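You operate a simulated robot arm through the tools that you are given. There is no shell and no other tool.

You are at the controls of a simulated robot arm. One attempt, no reset.

Task
Warm the bearing to 70 C and lay it on the black mat.
Fine: switch the thermometer on once it is warm; heat selector off after.

It is judged by the outcome, as a careful person would: the job done as asked, and still so three seconds after it is handed in. It fails if anything else is knocked over, pushed out of place, dropped, spilled or broken.

Robot
A 7-joint arm with a two-finger parallel gripper, fixed in place. Base frame: the origin is on the floor under the middle of its stand, x ahead of it, y to its left, z up; the work surface is at about z = 0.88. Readings come in m, rad, newtons and seconds.
With the tool pointing down near the work surface it reaches from about 0.3 to 0.7 m from the base axis. Its first joint turns from -1.152 to 1.152 rad. Payload 1.57 kg.
Tool frame: the origin (TCP) lies between the finger pads and is the grasp point; the fingertips stand 0.03 m ahead of it; z points along the fingers, y is the line along which they close. Largest opening 0.11 m; finger width 0.024, thickness 0.012; the body of the gripper, 0.048 by 0.112 m, starts 0.078 m behind the TCP.
Orientation is that of the tool frame in the base frame, as a unit quaternion [x, y, z, w]. With the fingers straight down and closing along the base's y, the tool's x points along the base's -x, its y along +y and its z along -z.

Tools
- The arm moves only by the tool play_rows. Its argument "deltas" is a list of rows, each an object (a shift or turn left out is 0, a gripper value left out holds the last) with "xyz": the shift along the tool's x, y, z in units of 250 mm (1.0 is 250 mm), a list of three; "rot": the turn, a rotation vector about the tool's x, y, z in units of 60 degrees (1.0 is 60 degrees), a list of three; "jaw": the opening, from 0 (shut) to 1 (fully open). In form: [{"xyz": [dx, dy, dz], "rot": [wx, wy, wz], "jaw": jaw}, ...]. A call has 1 to 20 rows; each row is the pose to reach, as a shift and turn from the pose commanded when the call began, along the tool's axes at that moment. A call with a number of a shift or a turn outside -1 to 1 is refused whole. Each row takes 0.2 s and may step no farther than 0.05 m and 0.15 rad from the row before; otherwise, or with a gripper value out of range, the whole call is refused. Where a pose cannot be reached the arm comes as near as it can. A force on the tool above 40 N (or 10 N above the force at the start of the call, whichever is more), or a blocked arm, ends the call early, and 0.2 s more pass. Each finger travels about 0.108 m/s and halts on what it meets, pressing with about 40 N; the grip force reading is that of the motor and also rises with nothing between the fingers. The clock runs only during rows and for 0.2 s after the last one: add rows that repeat a pose to give the fingers time. The reply holds the time, the measured pose of the TCP, the force on the tool along the base axes, the opening and the grip force, in the units named above and with some noise, with the torque about the TCP (base axes, N m) and any sound that the robot's microphone picked up, and new pictures: "views" is both (left out), scene, wrist or none.
- Cameras (640 x 400 px; columns grow to the right, rows downward): "scene" is fixed at [0.1697, -0.3725, 1.4201]; the picture's right is [0.80, -0.60, 0.00], its down [-0.30, -0.40, -0.87] and it looks along [0.52, 0.70, -0.49] (base axes); focal length 263 px, centre (320, 200). "wrist" rides on the gripper at [0.07, 0.016, -0.141] in the tool frame; the picture's right is [-0.23, 0.97, 0.00], its down [-0.86, -0.20, -0.48] and it looks along [-0.47, -0.11, 0.88] (tool axes); focal length 222 px, centre (320, 200).
- measure_at(camera, pixels): for up to 12 pixels [column, row] of the newest picture of that camera ("zoom" is the newest enlarged one), the place [x, y, z] in the base frame of the surface seen there, good to about 0.003 m, but the place of the scene camera against the robot may be out by one fixed shift of up to 0.025 m in any direction. No time passes.
- zoom(camera, box): a new picture of the part [left, top, right, bottom] of that camera's present view, enlarged. No time passes.
- close_job(): hands the job in; it is judged then, once.

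Leave the gripper open and the arm clear of the work at the hand-in unless told otherwise.

The tools are called after "Request:" by a JSON object that holds its "method" and its "body". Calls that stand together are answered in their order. play_rows: Moves the arm, as the interface text tells. Its arguments: {"type":"object","properties":{"deltas":{"type":"array","items":{"type":"object","properties":{"xyz":{"type":"array","items":{"type":"number"}},"rot":{"type":"array","items":{"type":"number"}},"jaw":{"type":"number"}}}},"views":{"type":"string","enum":["both","scene","wrist","none"]}},"required":["deltas"]} The other tools are called the same way: measure_at (camera, pixels) gives the place of the surface under pixels of a picture; zoom (camera, box) takes an enlarged picture of a part of a camera's view; close_job () hands the job in.

At the start:

```text
clock: 0.0
tcp_pos: [0.3609, -0.083, 1.3112]
tool_rot: [0.0, 1.0, 0.0, 0.001]
wrist_force: [0.1, 0.1, 0.7]
wrist_torque: [-0.01, -0.03, -0.01]
finger_gap: 0.1099
grasp_force: 0.2
```

scene: 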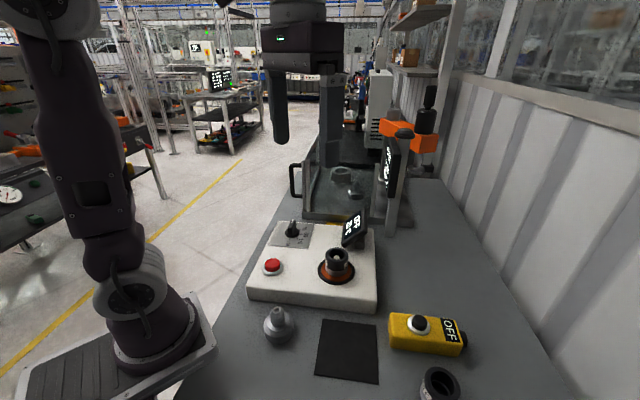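
wrist: 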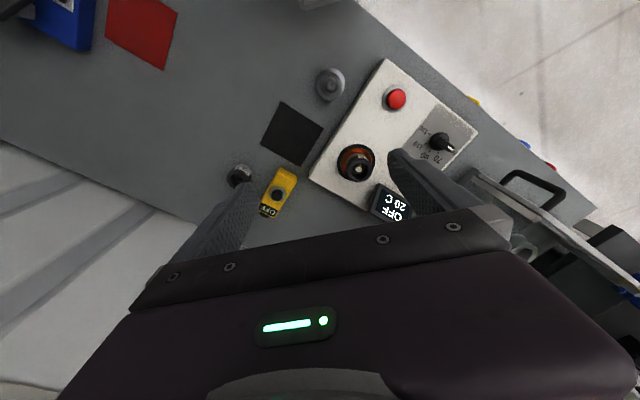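

I see a white heater plate with a red button, a selector knob, a display reading "OFF 20 C" and a dark ring on a spindle. There is also a yellow box showing "OFF" (probably the thermometer), a black mat and some other parts. I'll zoom in for details before moving.

Request:
{"method": "zoom", "body": {"camera": "scene", "box": [230, 200, 390, 300]}}

Request:
{"method": "zoom", "body": {"camera": "wrist", "box": [320, 60, 480, 220]}}

Request:
{"method": "zoom", "body": {"camera": "scene", "box": [250, 290, 480, 400]}}

Request:
{"method": "zoom", "body": {"camera": "wrist", "box": [220, 60, 400, 220]}}

```text
4.00 times, centred on (310, 250) of scene
```

zoom: 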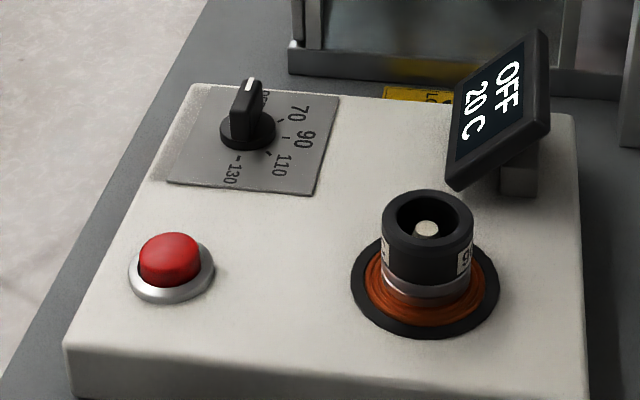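

```text
2.50 times, centred on (400, 140) of wrist
```

zoom: 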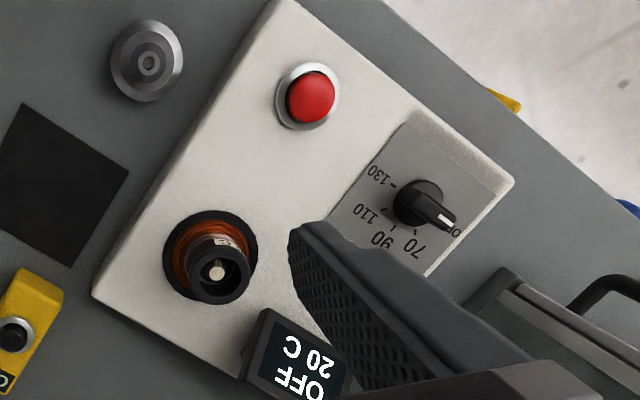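

```text
2.78 times, centred on (365, 345) of scene
```

zoom: 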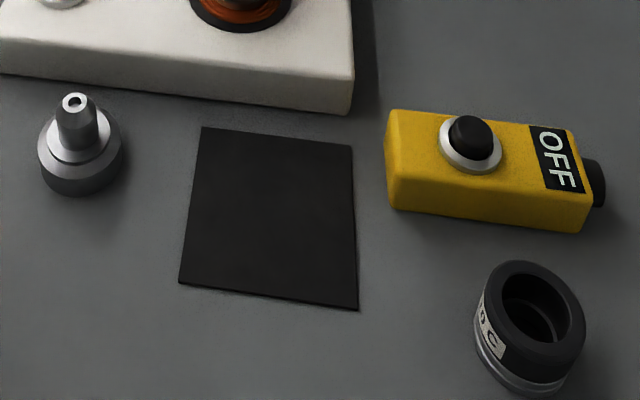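

```text
2.50 times, centred on (310, 140) of wrist
```

zoom: 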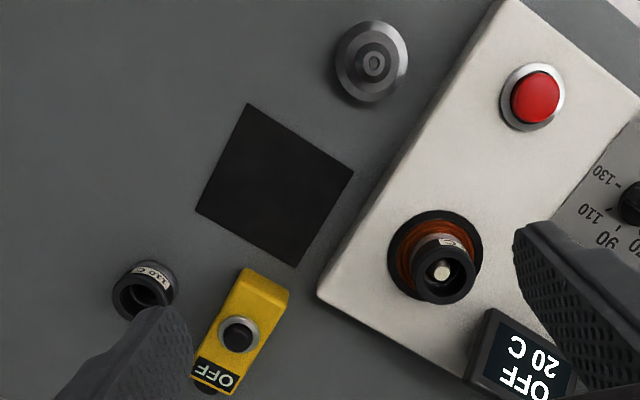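

I want to identify the bearing and read the labels on the collars, so I'll zoom in tighter.

Request:
{"method": "zoom", "body": {"camera": "scene", "box": [310, 235, 366, 290]}}

Request:
{"method": "zoom", "body": {"camera": "scene", "box": [410, 360, 470, 400]}}

Request:
{"method": "zoom", "body": {"camera": "scene", "box": [280, 80, 460, 240]}}

Request:
{"method": "zoom", "body": {"camera": "wrist", "box": [0, 0, 200, 120]}}

Request:
{"method": "zoom", "body": {"camera": "scene", "box": [260, 300, 300, 350]}}

Request:
{"method": "zoom", "body": {"camera": "wrist", "box": [470, 120, 640, 340]}}

```text
7.27 times, centred on (338, 262) of scene
```

zoom: 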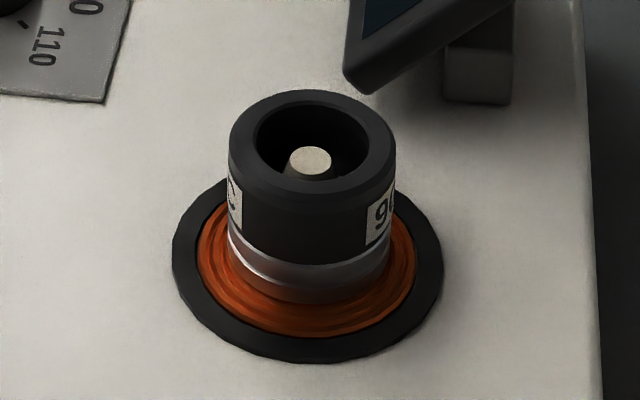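

```text
10.00 times, centred on (440, 380) of scene
```

zoom: 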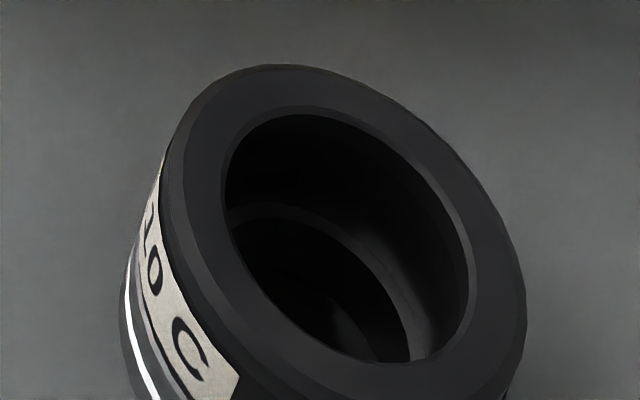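

```text
2.50 times, centred on (370, 160) of scene
```

zoom: 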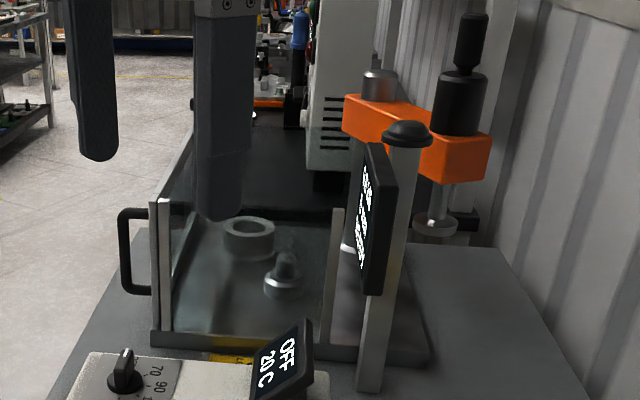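

```text
3.20 times, centred on (100, 60) of wrist
```

zoom: 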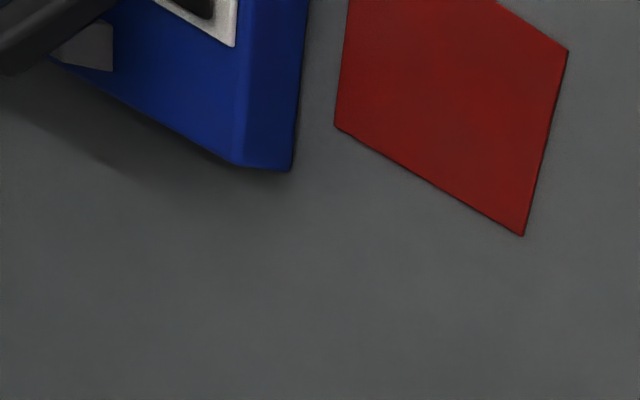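

```text
8.00 times, centred on (280, 325) of scene
```

zoom: 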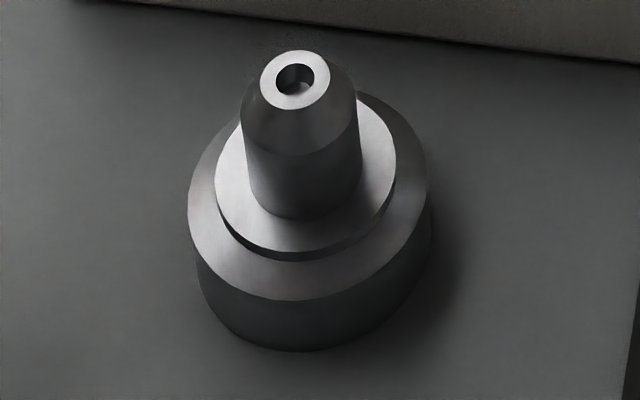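

```text
1.82 times, centred on (555, 230) of wrist
```

zoom: 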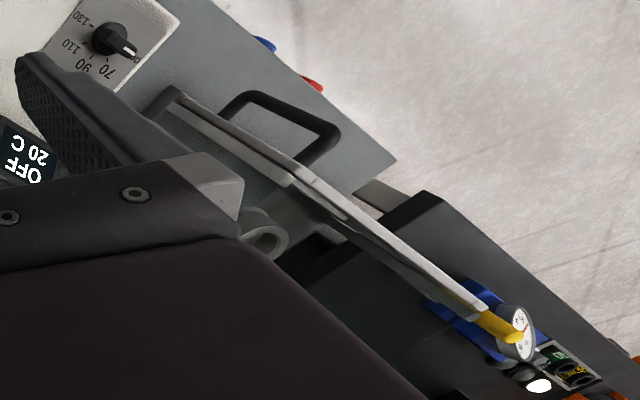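

The labels read about "90 C" (on the coil) and "?10 C" (on the bench). I'll read the display post next to the guard.

Request:
{"method": "zoom", "body": {"camera": "scene", "box": [370, 130, 410, 200]}}

Request:
{"method": "zoom", "body": {"camera": "scene", "box": [300, 150, 390, 230]}}

Request:
{"method": "zoom", "body": {"camera": "scene", "box": [270, 210, 320, 250]}}

Request:
{"method": "measure_at", "body": {"camera": "scene", "pixels": [[272, 268], [292, 230], [337, 258], [338, 252], [348, 350], [419, 323], [440, 375], [278, 312], [340, 172], [354, 228], [320, 290], [450, 240]]}}

Request:
{"method": "measure_at", "body": {"camera": "wrist", "pixels": [[396, 98], [440, 142], [357, 167], [292, 132], [277, 192], [240, 174], [329, 84], [140, 30], [70, 20], [355, 130], [220, 130], [392, 205]]}}

```text
5.71 times, centred on (390, 165) of scene
```

zoom: 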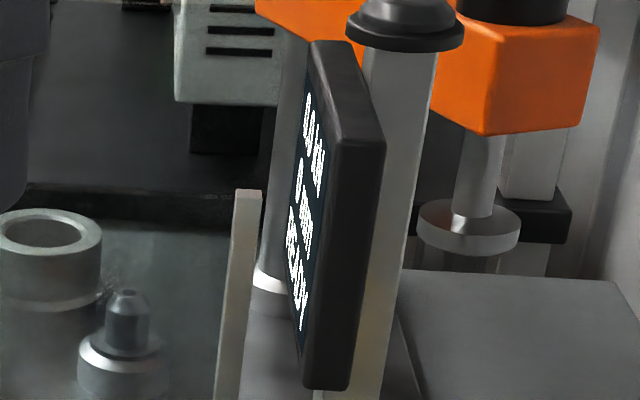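

```text
5.00 times, centred on (345, 190) of scene
```

zoom: 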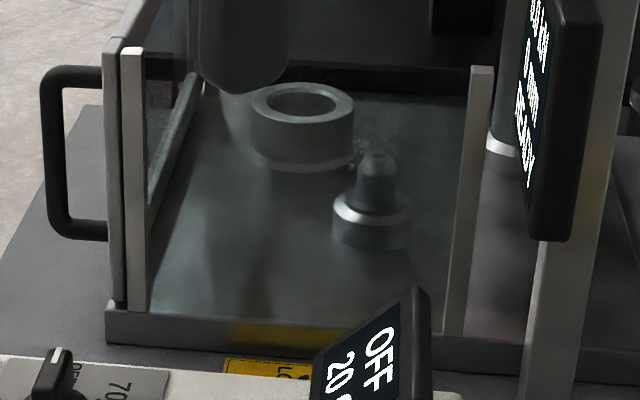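

```text
10.00 times, centred on (295, 230) of scene
```

zoom: 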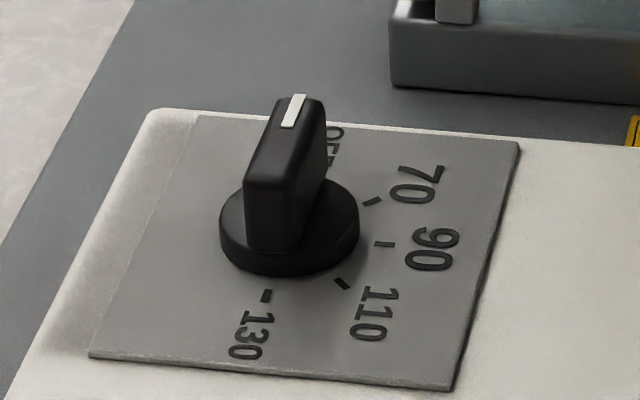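

```text
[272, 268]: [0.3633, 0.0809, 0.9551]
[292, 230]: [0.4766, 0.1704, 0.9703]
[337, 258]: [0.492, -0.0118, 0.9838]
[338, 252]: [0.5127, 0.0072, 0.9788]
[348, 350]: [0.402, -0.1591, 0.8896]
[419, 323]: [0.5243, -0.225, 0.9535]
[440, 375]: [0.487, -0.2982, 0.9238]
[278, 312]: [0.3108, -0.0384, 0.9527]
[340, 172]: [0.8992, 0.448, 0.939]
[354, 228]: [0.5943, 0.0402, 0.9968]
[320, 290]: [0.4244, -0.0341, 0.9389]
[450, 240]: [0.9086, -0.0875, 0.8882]
```

```text
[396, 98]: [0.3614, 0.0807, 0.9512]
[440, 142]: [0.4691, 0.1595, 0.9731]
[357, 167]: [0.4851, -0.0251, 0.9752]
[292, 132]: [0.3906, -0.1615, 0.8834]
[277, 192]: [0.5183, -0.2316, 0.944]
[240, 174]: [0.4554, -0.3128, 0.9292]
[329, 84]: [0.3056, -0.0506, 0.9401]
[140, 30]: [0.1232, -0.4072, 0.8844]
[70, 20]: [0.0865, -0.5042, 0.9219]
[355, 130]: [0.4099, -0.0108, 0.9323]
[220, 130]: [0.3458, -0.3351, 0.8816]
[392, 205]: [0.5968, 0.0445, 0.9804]
```

The press display says "READY". The selector has OFF/70/90/110/130, and the box on the bench reads OFF. I'll lower the arm a bit over the heater and mat, staying well clear, so the wrist camera gets closer views.

Request:
{"method": "play_rows", "body": {"deltas": [{"xyz": [0, -0.07, 0.16], "jaw": 1}, {"xyz": [0, -0.14, 0.32]}, {"xyz": [0, -0.21, 0.48]}, {"xyz": [0, -0.28, 0.64]}, {"xyz": [0, -0.28, 0.64]}], "views": "both"}}

```text
clock: 1.2
tcp_pos: [0.3582, -0.1534, 1.1546]
tool_rot: [0.0, 1.0, 0.001, 0.0]
wrist_force: [0.1, 0.3, 1.5]
wrist_torque: [-0.01, -0.02, -0.03]
finger_gap: 0.11
grasp_force: 0.0
```

scene: 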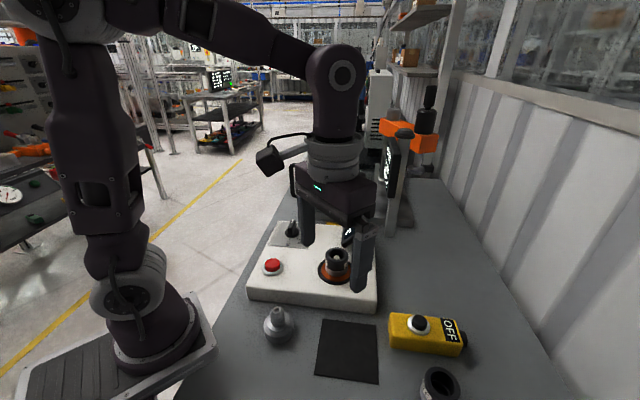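
wrist: 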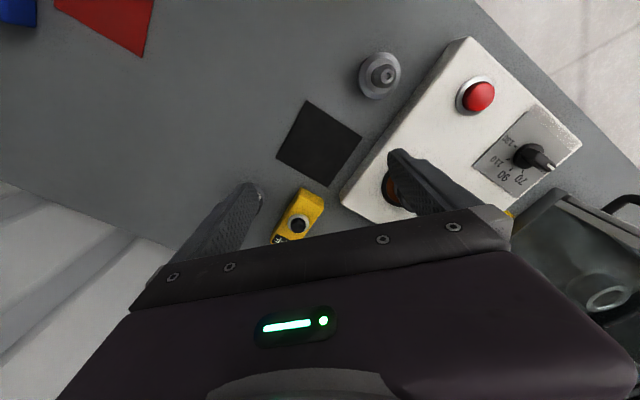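

The labels on the collars matter, so I'll move the wrist camera over the coil for a better look. The fingertips stay at about z 1.09, above everything on the bench nearby.

Request:
{"method": "play_rows", "body": {"deltas": [{"xyz": [-0.045, 0.173, 0.035]}, {"xyz": [-0.09, 0.346, 0.07]}, {"xyz": [-0.135, 0.519, 0.105]}, {"xyz": [-0.18, 0.692, 0.14]}, {"xyz": [-0.18, 0.692, 0.14]}], "views": "wrist"}}

Request:
{"method": "zoom", "body": {"camera": "wrist", "box": [240, 140, 400, 240]}}

Request:
{"method": "zoom", "body": {"camera": "wrist", "box": [360, 0, 640, 200]}}

```text
clock: 2.4
tcp_pos: [0.4061, 0.0208, 1.1187]
tool_rot: [0.0, 1.0, 0.0, 0.0]
wrist_force: [-0.8, 0.4, 0.1]
wrist_torque: [-0.02, 0.02, 0.0]
finger_gap: 0.1101
grasp_force: 0.1
```

wrist: 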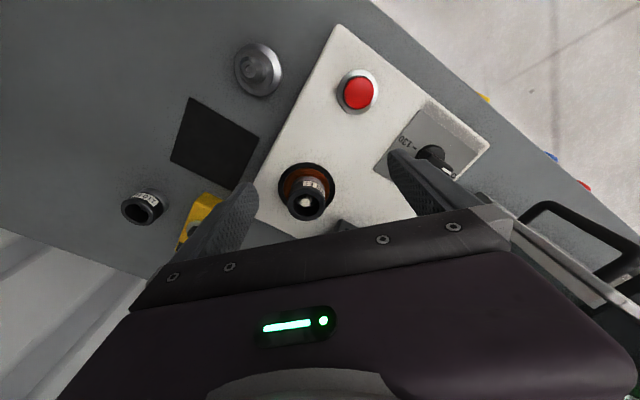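

```text
4.00 times, centred on (320, 190) of wrist
```

zoom: 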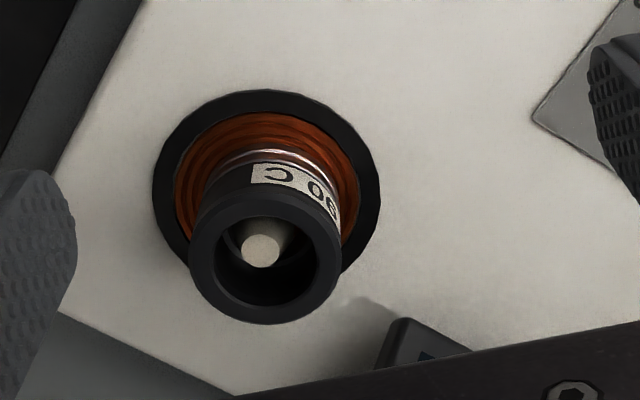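

```text
2.00 times, centred on (500, 100) of wrist
```

zoom: 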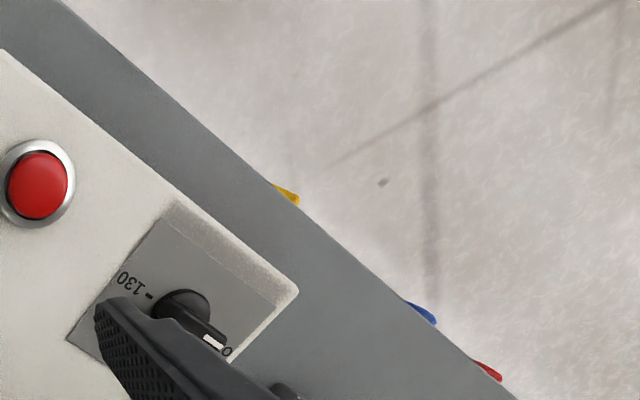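

The collar on the coil is labelled "90 C". I'll zoom in on the one on the bench at (142,207), the thermometer and the mandrel.

Request:
{"method": "zoom", "body": {"camera": "wrist", "box": [100, 170, 190, 240]}}

Request:
{"method": "zoom", "body": {"camera": "wrist", "box": [160, 180, 240, 260]}}

Request:
{"method": "zoom", "body": {"camera": "wrist", "box": [220, 30, 300, 110]}}

Request:
{"method": "measure_at", "body": {"camera": "wrist", "pixels": [[306, 201], [308, 220], [290, 207], [322, 196], [358, 93], [142, 207], [258, 68], [195, 98], [258, 138], [171, 161], [238, 190], [310, 165]]}}

```text
5.71 times, centred on (145, 205) of wrist
```

zoom: 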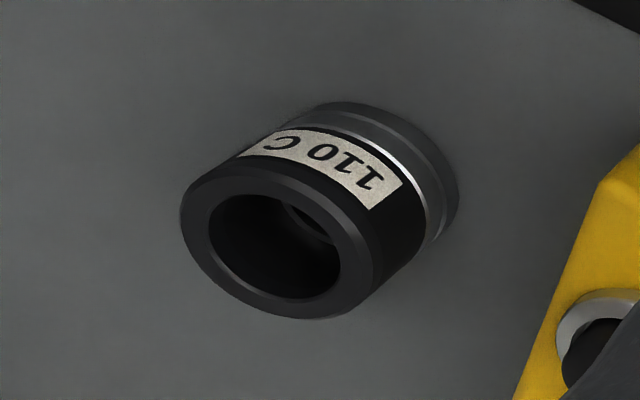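

```text
5.00 times, centred on (200, 220) of wrist
```

zoom: 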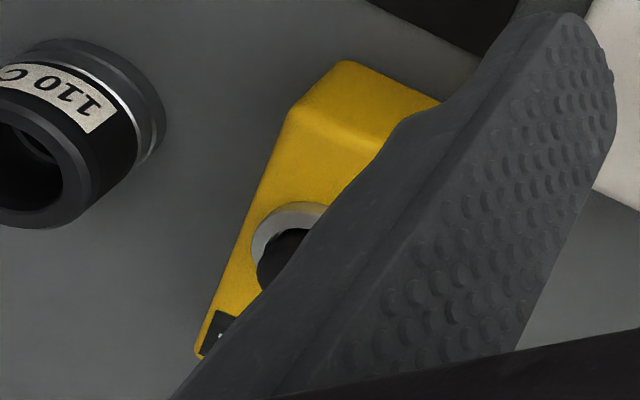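

```text
5.00 times, centred on (260, 70) of wrist
```

zoom: 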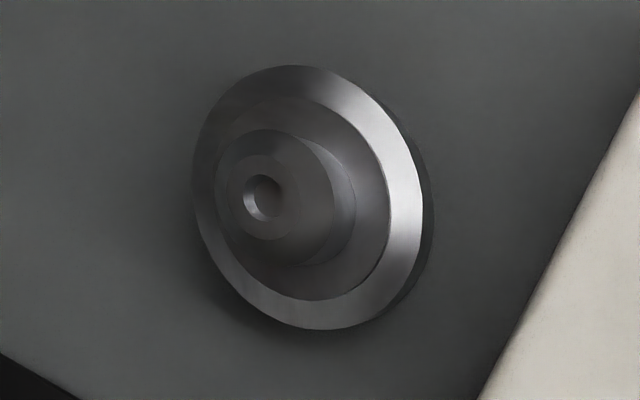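

```text
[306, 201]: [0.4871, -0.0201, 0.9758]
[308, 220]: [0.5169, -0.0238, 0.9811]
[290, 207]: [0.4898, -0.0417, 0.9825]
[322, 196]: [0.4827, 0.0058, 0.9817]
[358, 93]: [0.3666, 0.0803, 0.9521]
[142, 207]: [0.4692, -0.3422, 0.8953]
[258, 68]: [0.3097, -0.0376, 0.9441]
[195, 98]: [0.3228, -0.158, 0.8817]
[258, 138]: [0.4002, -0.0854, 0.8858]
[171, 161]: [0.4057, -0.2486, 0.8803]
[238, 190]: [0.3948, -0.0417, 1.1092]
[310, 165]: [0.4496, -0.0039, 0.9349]
```

The bench ring is labelled "110 C" and the coil ring "90 C". Before acting I'll check the blue device at the right end of the bench, near (0.09, -0.50), to be sure which thing is the thermometer. I'll raise the arm and move over there.

Request:
{"method": "play_rows", "body": {"deltas": [{"xyz": [0.04, -0.16, -0.06]}, {"xyz": [0.08, -0.32, -0.12]}, {"xyz": [0.12, -0.48, -0.18]}, {"xyz": [0.16, -0.64, -0.24]}, {"xyz": [0.2, -0.8, -0.3]}, {"xyz": [0.24, -0.96, -0.36]}, {"xyz": [0.24, -0.96, -0.36]}], "views": "wrist"}}

Request:
{"method": "play_rows", "body": {"deltas": [{"xyz": [0.04, -0.16, -0.04], "rot": [0, 0.1, 0]}, {"xyz": [0.08, -0.32, -0.08], "rot": [0, 0.2, 0]}, {"xyz": [0.12, -0.48, -0.12], "rot": [0, 0.3, 0]}, {"xyz": [0.16, -0.64, -0.16], "rot": [0, 0.4, 0]}, {"xyz": [0.16, -0.64, -0.16], "rot": [0, 0.45, 0]}, {"xyz": [0.16, -0.64, -0.16], "rot": [0, 0.45, 0]}], "views": "both"}}

```text
clock: 4.0
tcp_pos: [0.3451, -0.2197, 1.2063]
tool_rot: [0.0, 1.0, 0.001, 0.001]
wrist_force: [-0.5, -0.7, -0.1]
wrist_torque: [0.01, 0.01, 0.03]
finger_gap: 0.1099
grasp_force: 0.0
```

wrist: 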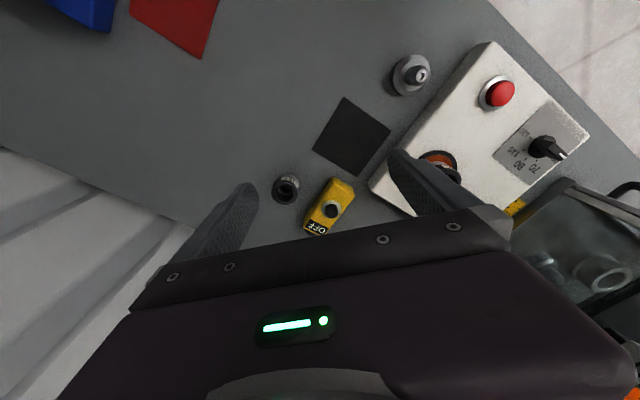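

```text
clock: 5.4
tcp_pos: [0.2961, -0.3502, 1.2386]
tool_rot: [0.0, 0.978, 0.0, -0.208]
wrist_force: [-0.5, 0.4, -0.1]
wrist_torque: [0.01, 0.06, 0.01]
finger_gap: 0.1101
grasp_force: 0.0
out of reach, approached as far as the arm can: row 4, 5, 6
```

scene: 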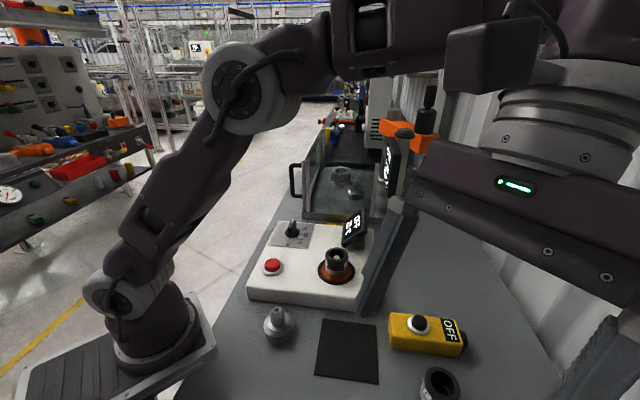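
wrist: 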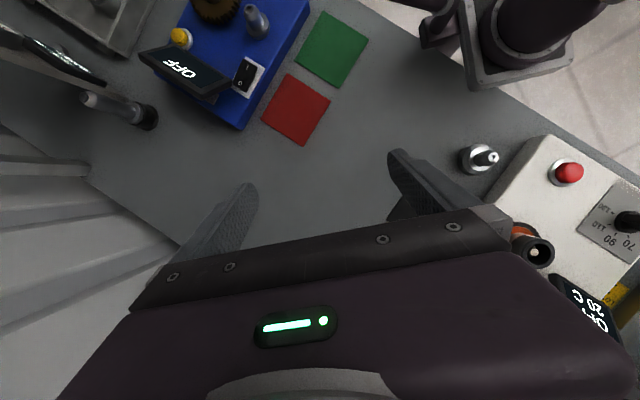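

I'll take a closer look at the blue unit and the yellow box.

Request:
{"method": "zoom", "body": {"camera": "wrist", "box": [60, 0, 380, 160]}}

Request:
{"method": "zoom", "body": {"camera": "scene", "box": [380, 300, 480, 365]}}

Request:
{"method": "zoom", "body": {"camera": "wrist", "box": [480, 120, 640, 340]}}

```text
2.00 times, centred on (220, 80) of wrist
```

zoom: 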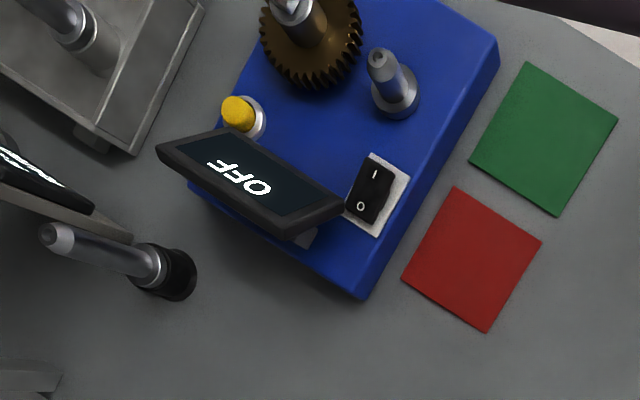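

```text
6.15 times, centred on (430, 332) of scene
```

zoom: 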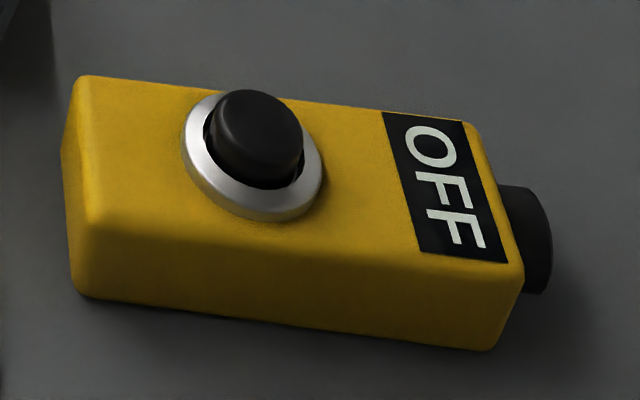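

```text
1.82 times, centred on (560, 230) of wrist
```

zoom: 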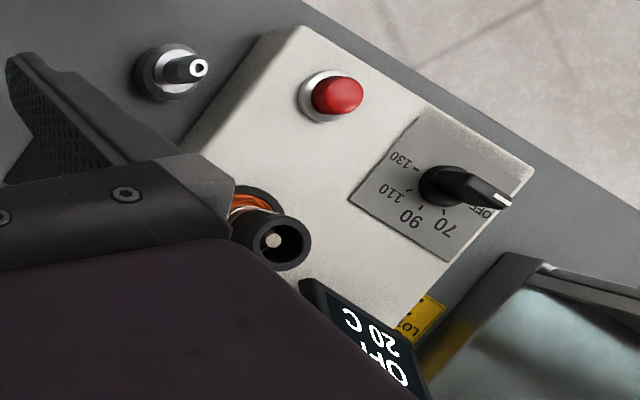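

The blue unit is a separate gear rig with its own rocker switch, so the yellow box with a lens on its end is the thermometer. I'll return to a straight-down pose, then move over the selector to measure it.

Request:
{"method": "play_rows", "body": {"deltas": [{"xyz": [0, 0.16, 0], "rot": [0, -0.09, 0]}, {"xyz": [-0.03, 0.32, 0], "rot": [0, -0.18, 0]}, {"xyz": [-0.06, 0.48, 0], "rot": [0, -0.27, 0]}, {"xyz": [-0.09, 0.64, 0], "rot": [0, -0.36, 0]}, {"xyz": [-0.12, 0.8, 0], "rot": [0, -0.45, 0]}, {"xyz": [-0.15, 0.96, 0], "rot": [0, -0.45, 0]}, {"xyz": [-0.15, 0.96, 0], "rot": [0, -0.45, 0]}], "views": "none"}}

```text
clock: 7.0
tcp_pos: [0.3294, -0.1089, 1.2234]
tool_rot: [0.0, 1.0, 0.0, 0.026]
wrist_force: [-0.3, -0.4, 1.0]
wrist_torque: [-0.03, -0.01, 0.02]
finger_gap: 0.11
grasp_force: 0.0
```

I'm now at y = -0.11, slightly over-rotated by 3°. I'll correct that while moving above the selector.

Request:
{"method": "play_rows", "body": {"deltas": [{"xyz": [-0.04, 0.143, 0.04], "rot": [0, 0.05, 0]}, {"xyz": [-0.08, 0.286, 0.08], "rot": [0, 0.05, 0]}, {"xyz": [-0.12, 0.429, 0.12], "rot": [0, 0.05, 0]}, {"xyz": [-0.16, 0.572, 0.16], "rot": [0, 0.05, 0]}, {"xyz": [-0.2, 0.715, 0.2], "rot": [0, 0.05, 0]}, {"xyz": [-0.24, 0.858, 0.24], "rot": [0, 0.05, 0]}, {"xyz": [-0.28, 1.0, 0.28], "rot": [0, 0.05, 0]}, {"xyz": [-0.28, 1.0, 0.28], "rot": [0, 0.05, 0]}], "views": "both"}}

Request:
{"method": "zoom", "body": {"camera": "wrist", "box": [270, 120, 430, 220]}}

```text
clock: 8.8
tcp_pos: [0.4049, 0.1417, 1.1582]
tool_rot: [0.0, 1.0, 0.0, 0.0]
wrist_force: [-0.1, -0.1, -0.6]
wrist_torque: [-0.03, 0.0, 0.0]
finger_gap: 0.11
grasp_force: 0.0
```

scene: 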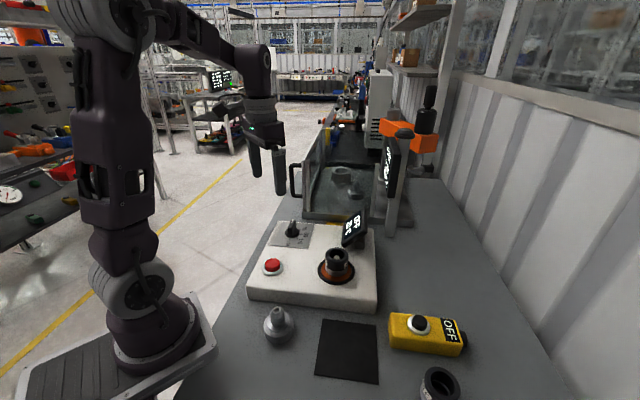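
wrist: 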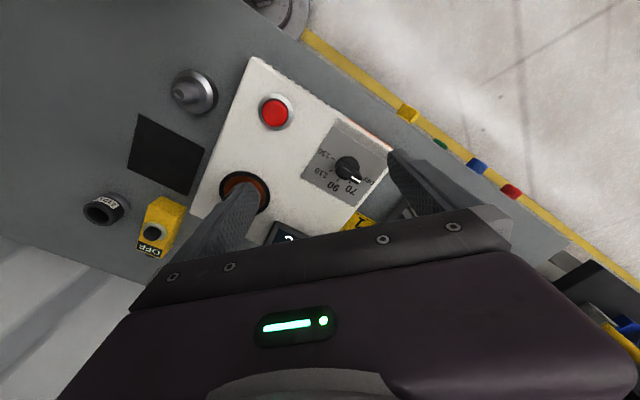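

```text
4.00 times, centred on (350, 170) of wrist
```

zoom: 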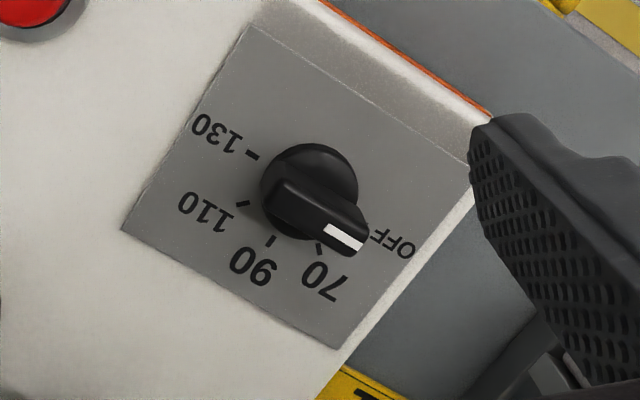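

The dial is clear now. I'll measure the ticks, the knob centre and its pointer in the zoomed picture: 70 tick near (319,249), 90 near (271,240), 110 near (241,203), 130 near (252,155).

Request:
{"method": "measure_at", "body": {"camera": "zoom", "pixels": [[319, 249], [271, 240], [241, 203], [252, 155], [393, 243], [345, 237], [290, 190], [285, 205], [310, 165], [325, 285], [250, 265], [205, 212]]}}

Request:
{"method": "zoom", "body": {"camera": "wrist", "box": [325, 145, 375, 195]}}

Request:
{"method": "zoom", "body": {"camera": "wrist", "box": [330, 190, 400, 240]}}

```text
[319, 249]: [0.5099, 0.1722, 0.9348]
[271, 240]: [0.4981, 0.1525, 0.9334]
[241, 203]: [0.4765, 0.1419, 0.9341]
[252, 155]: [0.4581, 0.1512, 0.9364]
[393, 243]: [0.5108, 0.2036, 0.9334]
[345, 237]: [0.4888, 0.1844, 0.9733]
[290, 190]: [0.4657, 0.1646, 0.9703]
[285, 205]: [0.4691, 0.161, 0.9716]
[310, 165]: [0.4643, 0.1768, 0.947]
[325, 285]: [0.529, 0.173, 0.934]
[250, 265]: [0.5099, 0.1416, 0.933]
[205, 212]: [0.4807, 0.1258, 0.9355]
```

```text
8.00 times, centred on (350, 170) of wrist
```

zoom: 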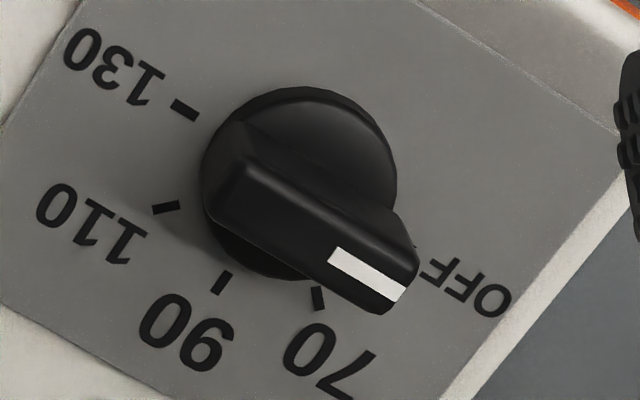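

```text
8.00 times, centred on (365, 215) of wrist
```

zoom: 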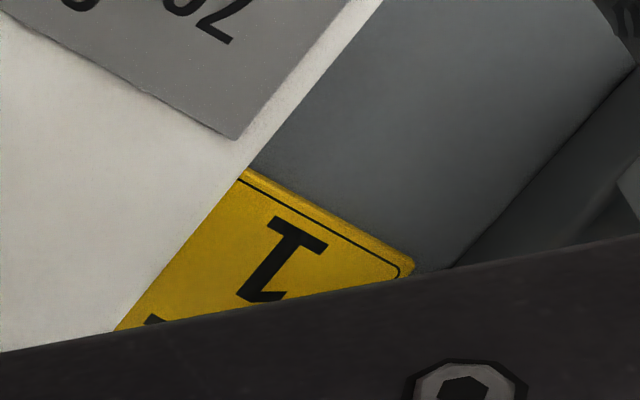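

I'll measure the knob bar more precisely and try to read the small yellow tag near (325,235) in the scene view.

Request:
{"method": "measure_at", "body": {"camera": "wrist", "pixels": [[367, 177.5], [374, 181], [360, 173.5], [355, 170], [352, 168], [332.5, 126.5], [300.5, 177.5], [355, 207], [346, 173.5], [362, 152]]}}

Request:
{"method": "zoom", "body": {"camera": "scene", "box": [310, 215, 345, 245]}}

```text
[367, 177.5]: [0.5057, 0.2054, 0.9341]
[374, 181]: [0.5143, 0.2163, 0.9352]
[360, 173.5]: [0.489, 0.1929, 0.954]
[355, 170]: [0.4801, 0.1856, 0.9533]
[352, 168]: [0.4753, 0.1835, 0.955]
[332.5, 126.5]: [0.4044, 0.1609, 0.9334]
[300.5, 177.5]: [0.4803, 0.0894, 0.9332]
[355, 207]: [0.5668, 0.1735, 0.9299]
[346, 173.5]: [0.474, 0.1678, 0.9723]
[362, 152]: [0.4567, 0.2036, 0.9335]
```

```text
13.33 times, centred on (328, 230) of scene
```

zoom: 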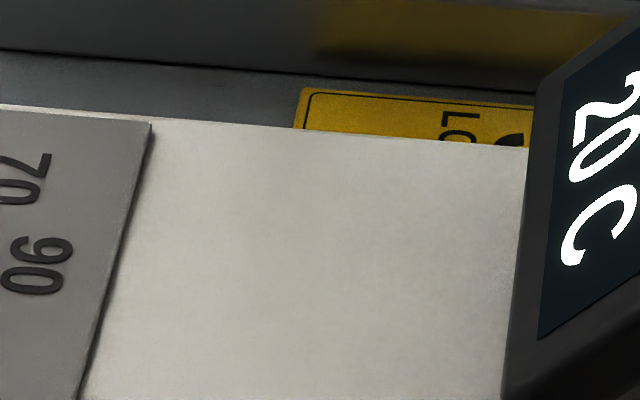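

The "10" tag belongs to the press. The dial steps are about 45°: OFF points to about +45° in the base frame and 70 to about 0°, so the knob turns about 45° clockwise from above. I'll check the knob bar and the clearances to the guard and display.

Request:
{"method": "measure_at", "body": {"camera": "wrist", "pixels": [[352, 177.3], [360, 181.3], [341, 170], [346, 174], [355.5, 181.5], [357.5, 176.5], [338, 173.5], [343, 166], [350, 158]]}}

Request:
{"method": "measure_at", "body": {"camera": "scene", "pixels": [[308, 165], [305, 216], [372, 222], [293, 165], [290, 195], [356, 213], [346, 245], [367, 160], [364, 222]]}}

```text
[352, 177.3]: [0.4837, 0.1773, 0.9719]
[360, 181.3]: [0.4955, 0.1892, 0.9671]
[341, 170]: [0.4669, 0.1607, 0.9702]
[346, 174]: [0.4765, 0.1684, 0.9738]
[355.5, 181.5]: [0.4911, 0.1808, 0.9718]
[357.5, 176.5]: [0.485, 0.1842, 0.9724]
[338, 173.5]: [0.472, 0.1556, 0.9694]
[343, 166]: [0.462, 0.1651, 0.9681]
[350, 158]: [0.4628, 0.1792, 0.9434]
```

```text
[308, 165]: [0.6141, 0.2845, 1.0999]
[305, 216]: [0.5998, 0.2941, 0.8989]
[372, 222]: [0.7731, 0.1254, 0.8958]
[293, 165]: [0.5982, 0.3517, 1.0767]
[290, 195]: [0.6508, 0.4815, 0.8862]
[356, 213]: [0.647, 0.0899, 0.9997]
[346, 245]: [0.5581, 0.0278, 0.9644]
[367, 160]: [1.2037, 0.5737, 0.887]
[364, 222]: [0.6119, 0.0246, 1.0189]
```

The knob bar is about 14 mm wide, centred near (0.479, 0.174), with its top at z≈0.972 and the disc under it at 0.954. The guard corner is about 0.16 m away, which is clear. I'll turn the tool 45° so the fingers close across the bar, narrow the jaw, and hover above it.

Request:
{"method": "play_rows", "body": {"deltas": [{"xyz": [-0.05, 0.02, 0.065], "rot": [0, 0, -0.125], "jaw": 0.55}, {"xyz": [-0.1, 0.043, 0.13], "rot": [0, 0, -0.25]}, {"xyz": [-0.15, 0.065, 0.195], "rot": [0, 0, -0.375]}, {"xyz": [-0.2, 0.087, 0.26], "rot": [0, 0, -0.5]}, {"xyz": [-0.25, 0.108, 0.325], "rot": [0, 0, -0.625]}, {"xyz": [-0.296, 0.129, 0.392], "rot": [0, 0, -0.75]}, {"xyz": [-0.296, 0.129, 0.392], "rot": [0, 0, -0.75]}], "views": "both"}}

Request:
{"method": "zoom", "body": {"camera": "wrist", "box": [200, 120, 440, 270]}}

```text
clock: 10.4
tcp_pos: [0.4784, 0.173, 1.0604]
tool_rot: [-0.384, 0.923, 0.0, 0.001]
wrist_force: [0.8, -0.2, 0.9]
wrist_torque: [0.01, -0.01, 0.03]
finger_gap: 0.0606
grasp_force: 0.1
```

scene: 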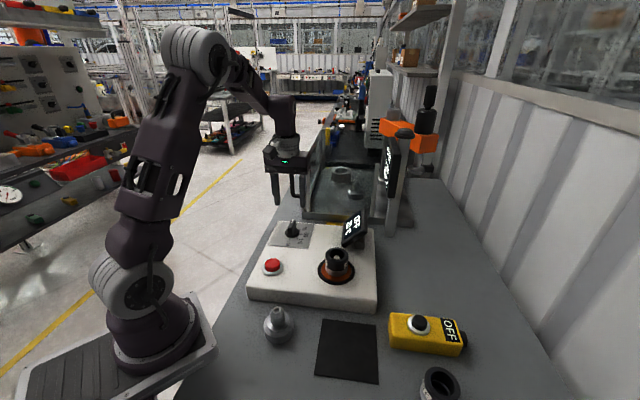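
wrist: 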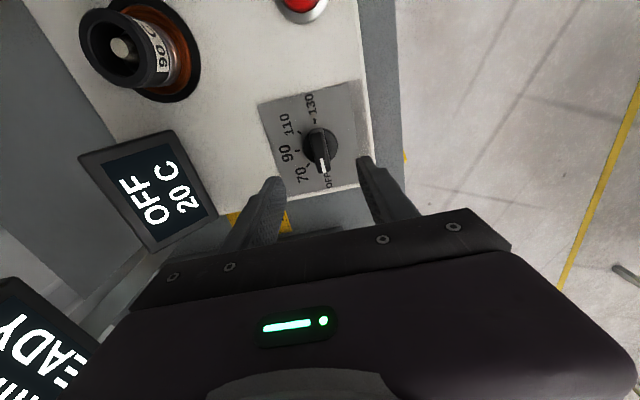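

```text
2.67 times, centred on (320, 195) of wrist
```

zoom: 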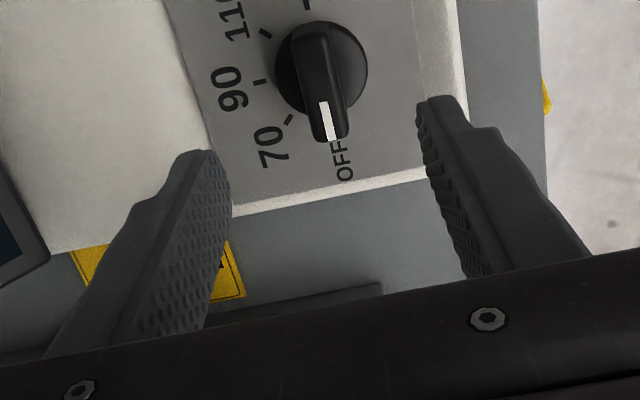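

The display reads "OFF 20 C" and the fingers line up with the bar. I'll re-measure the bar from this closer view.

Request:
{"method": "measure_at", "body": {"camera": "zoom", "pixels": [[318, 128], [343, 125], [296, 40], [323, 32], [310, 30], [329, 120], [310, 75], [357, 60], [260, 82], [288, 120], [266, 35], [308, 4]]}}

```text
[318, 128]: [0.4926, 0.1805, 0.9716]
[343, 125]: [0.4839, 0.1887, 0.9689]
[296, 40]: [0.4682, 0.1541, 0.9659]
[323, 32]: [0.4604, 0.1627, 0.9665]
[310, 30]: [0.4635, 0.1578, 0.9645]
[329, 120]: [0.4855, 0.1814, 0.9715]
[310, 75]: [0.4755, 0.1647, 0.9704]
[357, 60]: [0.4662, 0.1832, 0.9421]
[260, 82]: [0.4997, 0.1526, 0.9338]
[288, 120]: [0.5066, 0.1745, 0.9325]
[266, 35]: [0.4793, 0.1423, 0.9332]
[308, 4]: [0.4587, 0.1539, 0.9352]
```

The bar centre works out to about (0.4775, 0.172), directly under the TCP. I'll descend so the fingertips sit either side of the bar at z≈0.96, just above the disc, and then close on it.

Request:
{"method": "play_rows", "body": {"deltas": [{"xyz": [0, 0, 0.08]}, {"xyz": [0, 0, 0.16]}, {"xyz": [0, 0, 0.23]}, {"xyz": [0, 0, 0.282]}, {"xyz": [0, 0, 0.282]}], "views": "both"}}

```text
clock: 11.6
tcp_pos: [0.4776, 0.1738, 0.99]
tool_rot: [-0.383, 0.924, -0.001, 0.0]
wrist_force: [0.1, 0.1, -1.0]
wrist_torque: [-0.01, 0.03, 0.02]
finger_gap: 0.0605
grasp_force: 0.1
```

scene: 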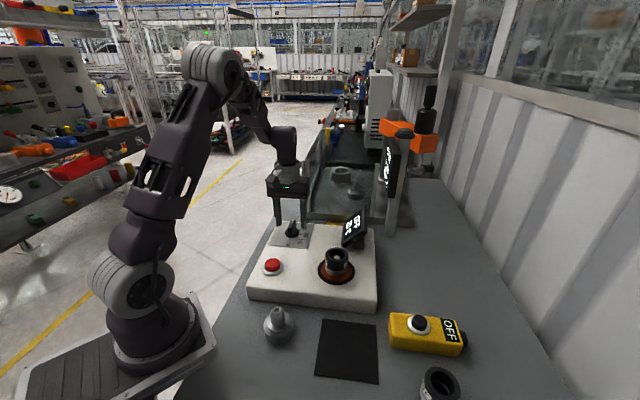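
wrist: 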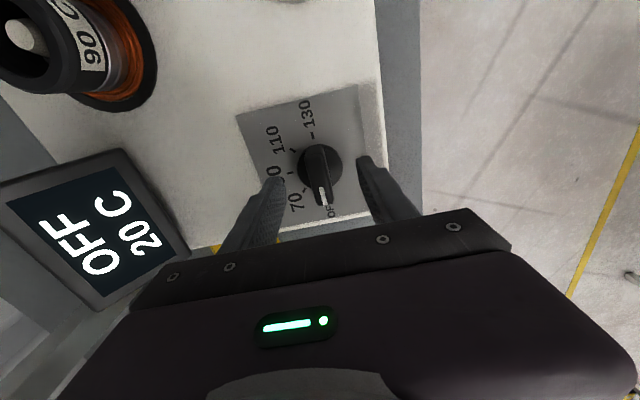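

The fingers straddle the bar with no contact force. I'll close on the bar now.

Request:
{"method": "play_rows", "body": {"deltas": [{"xyz": [0, 0, 0], "jaw": 0.2}, {"xyz": [0, 0, 0], "jaw": 0.1}, {"xyz": [0, 0, 0], "jaw": 0.1}, {"xyz": [0, 0, 0], "jaw": 0.1}], "views": "wrist"}}

Request:
{"method": "zoom", "body": {"camera": "wrist", "box": [240, 100, 400, 250]}}

```text
clock: 12.6
tcp_pos: [0.4778, 0.1731, 0.9895]
tool_rot: [-0.383, 0.924, 0.0, 0.0]
wrist_force: [1.5, -2.2, -3.3]
wrist_torque: [0.13, -0.22, 0.01]
finger_gap: 0.0157
grasp_force: 31.3
```

wrist: 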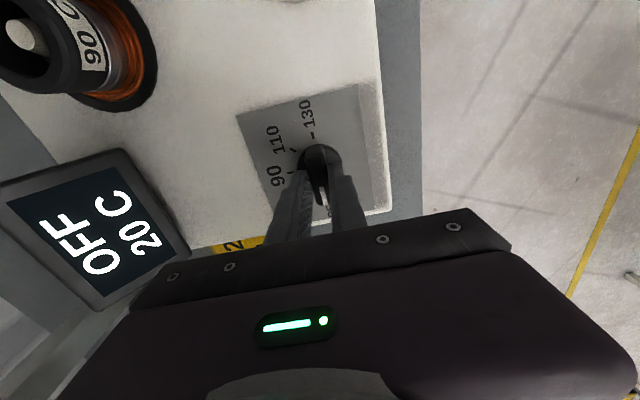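

```text
2.67 times, centred on (320, 175) of wrist
```

zoom: 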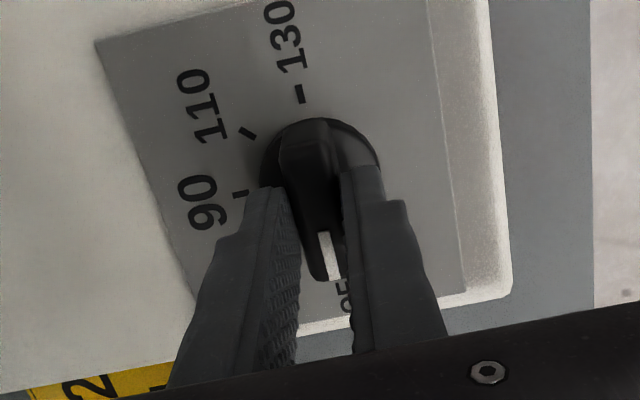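

The bar is gripped at a 15.7 mm gap with little side force. I'll turn it 45° clockwise (positive about the tool z) towards 70.

Request:
{"method": "play_rows", "body": {"deltas": [{"rot": [0, 0, 0.125]}, {"rot": [0, 0, 0.25]}, {"rot": [0, 0, 0.375]}, {"rot": [0, 0, 0.5]}, {"rot": [0, 0, 0.625]}, {"rot": [0, 0, 0.75]}, {"rot": [0, 0, 0.75]}], "views": "both"}}

Request:
{"method": "zoom", "body": {"camera": "scene", "box": [270, 200, 380, 270]}}

```text
clock: 14.2
tcp_pos: [0.4771, 0.173, 0.9891]
tool_rot: [0.001, 1.0, 0.0, 0.0]
wrist_force: [-10.6, 5.2, 2.8]
wrist_torque: [0.11, -0.39, -0.01]
finger_gap: 0.0159
grasp_force: 31.5
```

scene: 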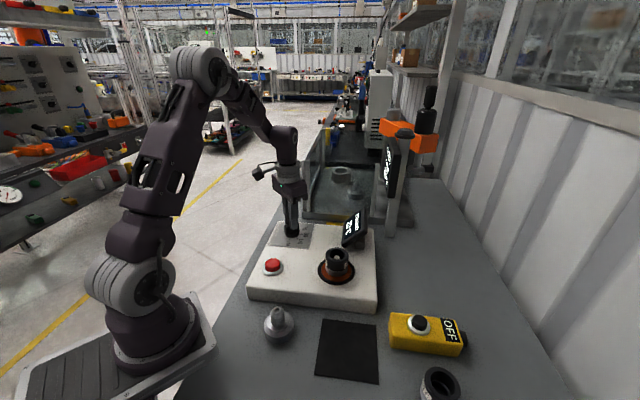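
wrist: 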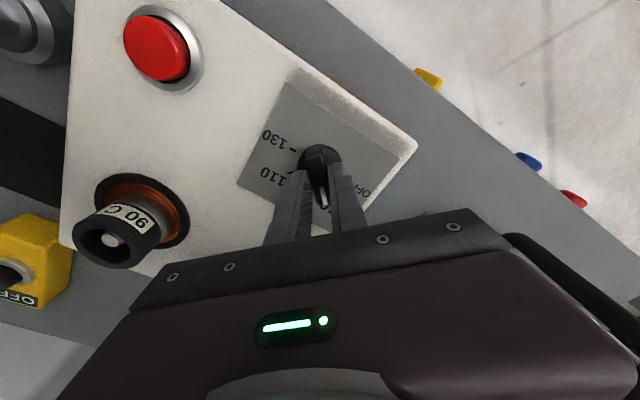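

```text
5.71 times, centred on (325, 235) of scene
```

zoom: 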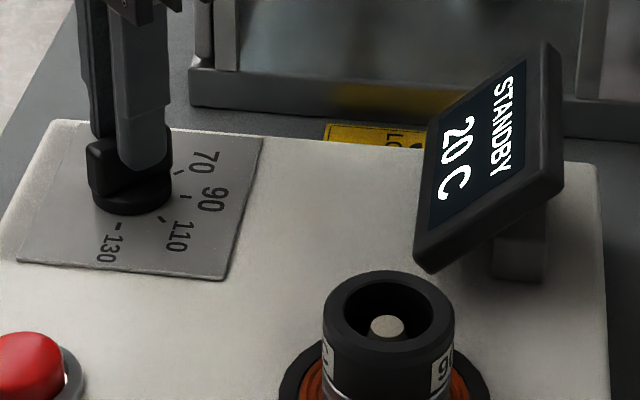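

The display now reads "STANDBY 20 C", so the selector is active. I'll open the fingers and rise straight up to check that the pointer is on 70.

Request:
{"method": "play_rows", "body": {"deltas": [{"xyz": [0, 0, 0], "jaw": 0.5}, {"xyz": [0, 0, 0]}, {"xyz": [0, 0, 0]}, {"xyz": [0, 0, -0.1]}, {"xyz": [0, 0, -0.25]}, {"xyz": [0, 0, -0.4]}, {"xyz": [0.05, -0.1, -0.5]}, {"xyz": [0.1, -0.2, -0.6]}, {"xyz": [0.1, -0.2, -0.6]}], "views": "both"}}

Request:
{"method": "zoom", "body": {"camera": "wrist", "box": [240, 100, 400, 250]}}

Request:
{"method": "zoom", "body": {"camera": "scene", "box": [270, 200, 380, 270]}}

```text
clock: 16.2
tcp_pos: [0.4539, 0.124, 1.1418]
tool_rot: [0.0, 1.0, 0.0, 0.0]
wrist_force: [1.9, 0.8, -0.3]
wrist_torque: [-0.01, 0.0, 0.03]
finger_gap: 0.055
grasp_force: 0.0
```

scene: 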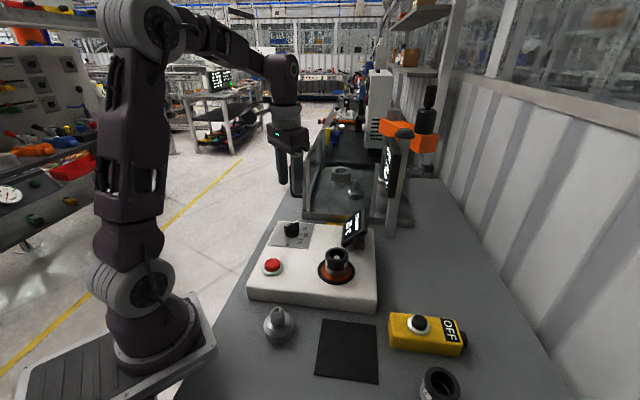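
wrist: 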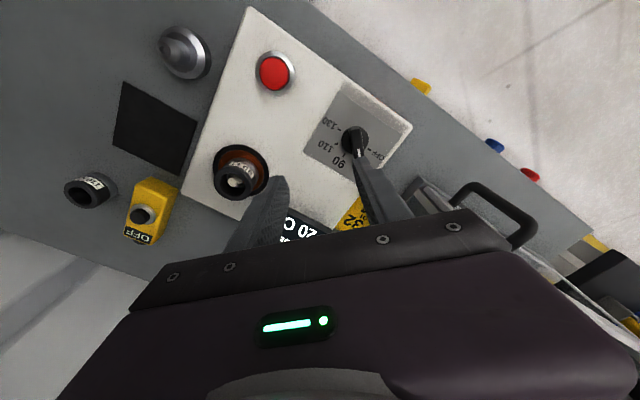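

```text
2.67 times, centred on (320, 175) of wrist
```

zoom: 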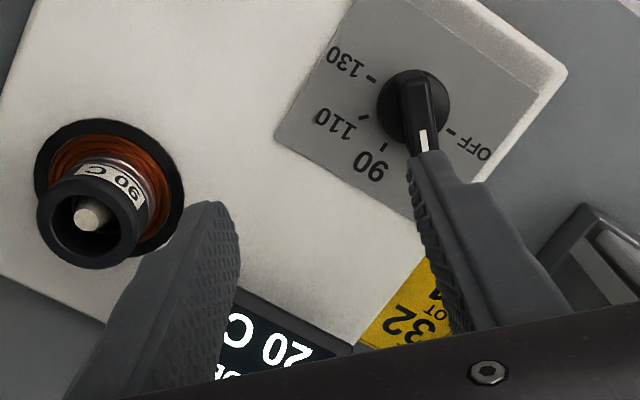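

```text
5.71 times, centred on (325, 235) of scene
```

zoom: 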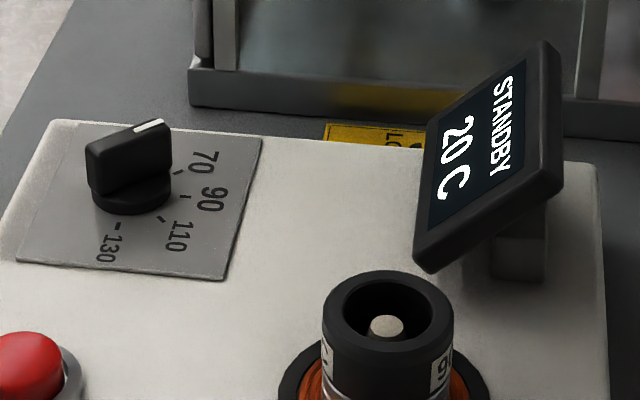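

The pointer has left OFF and sits by the 70 tick, though the finger hides part of it. I'll shift forward to confirm the pointer and read the yellow "LOT 32.." card.

Request:
{"method": "play_rows", "body": {"deltas": [{"xyz": [-0.09, -0.02, 0]}, {"xyz": [-0.18, -0.04, 0]}, {"xyz": [-0.27, -0.06, 0]}, {"xyz": [-0.27, -0.06, 0], "jaw": 1}, {"xyz": [-0.27, -0.06, 0], "jaw": 1}], "views": "wrist"}}

Request:
{"method": "zoom", "body": {"camera": "wrist", "box": [260, 60, 420, 230]}}

```text
clock: 17.4
tcp_pos: [0.5199, 0.107, 1.1398]
tool_rot: [0.0, 1.0, -0.001, 0.0]
wrist_force: [0.1, -0.3, -0.3]
wrist_torque: [0.03, 0.01, -0.01]
finger_gap: 0.1097
grasp_force: 0.0
```

wrist: 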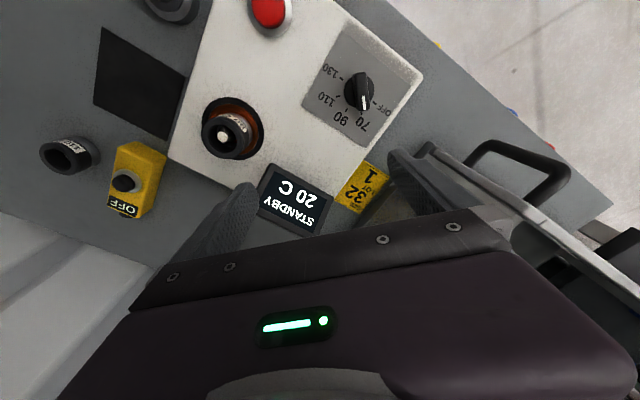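

```text
2.35 times, centred on (340, 145) of wrist
```

zoom: 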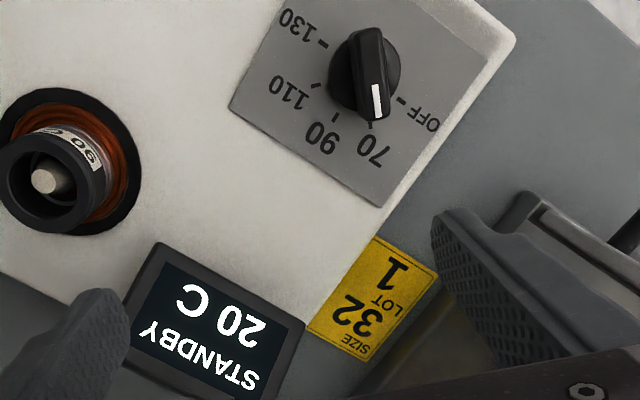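

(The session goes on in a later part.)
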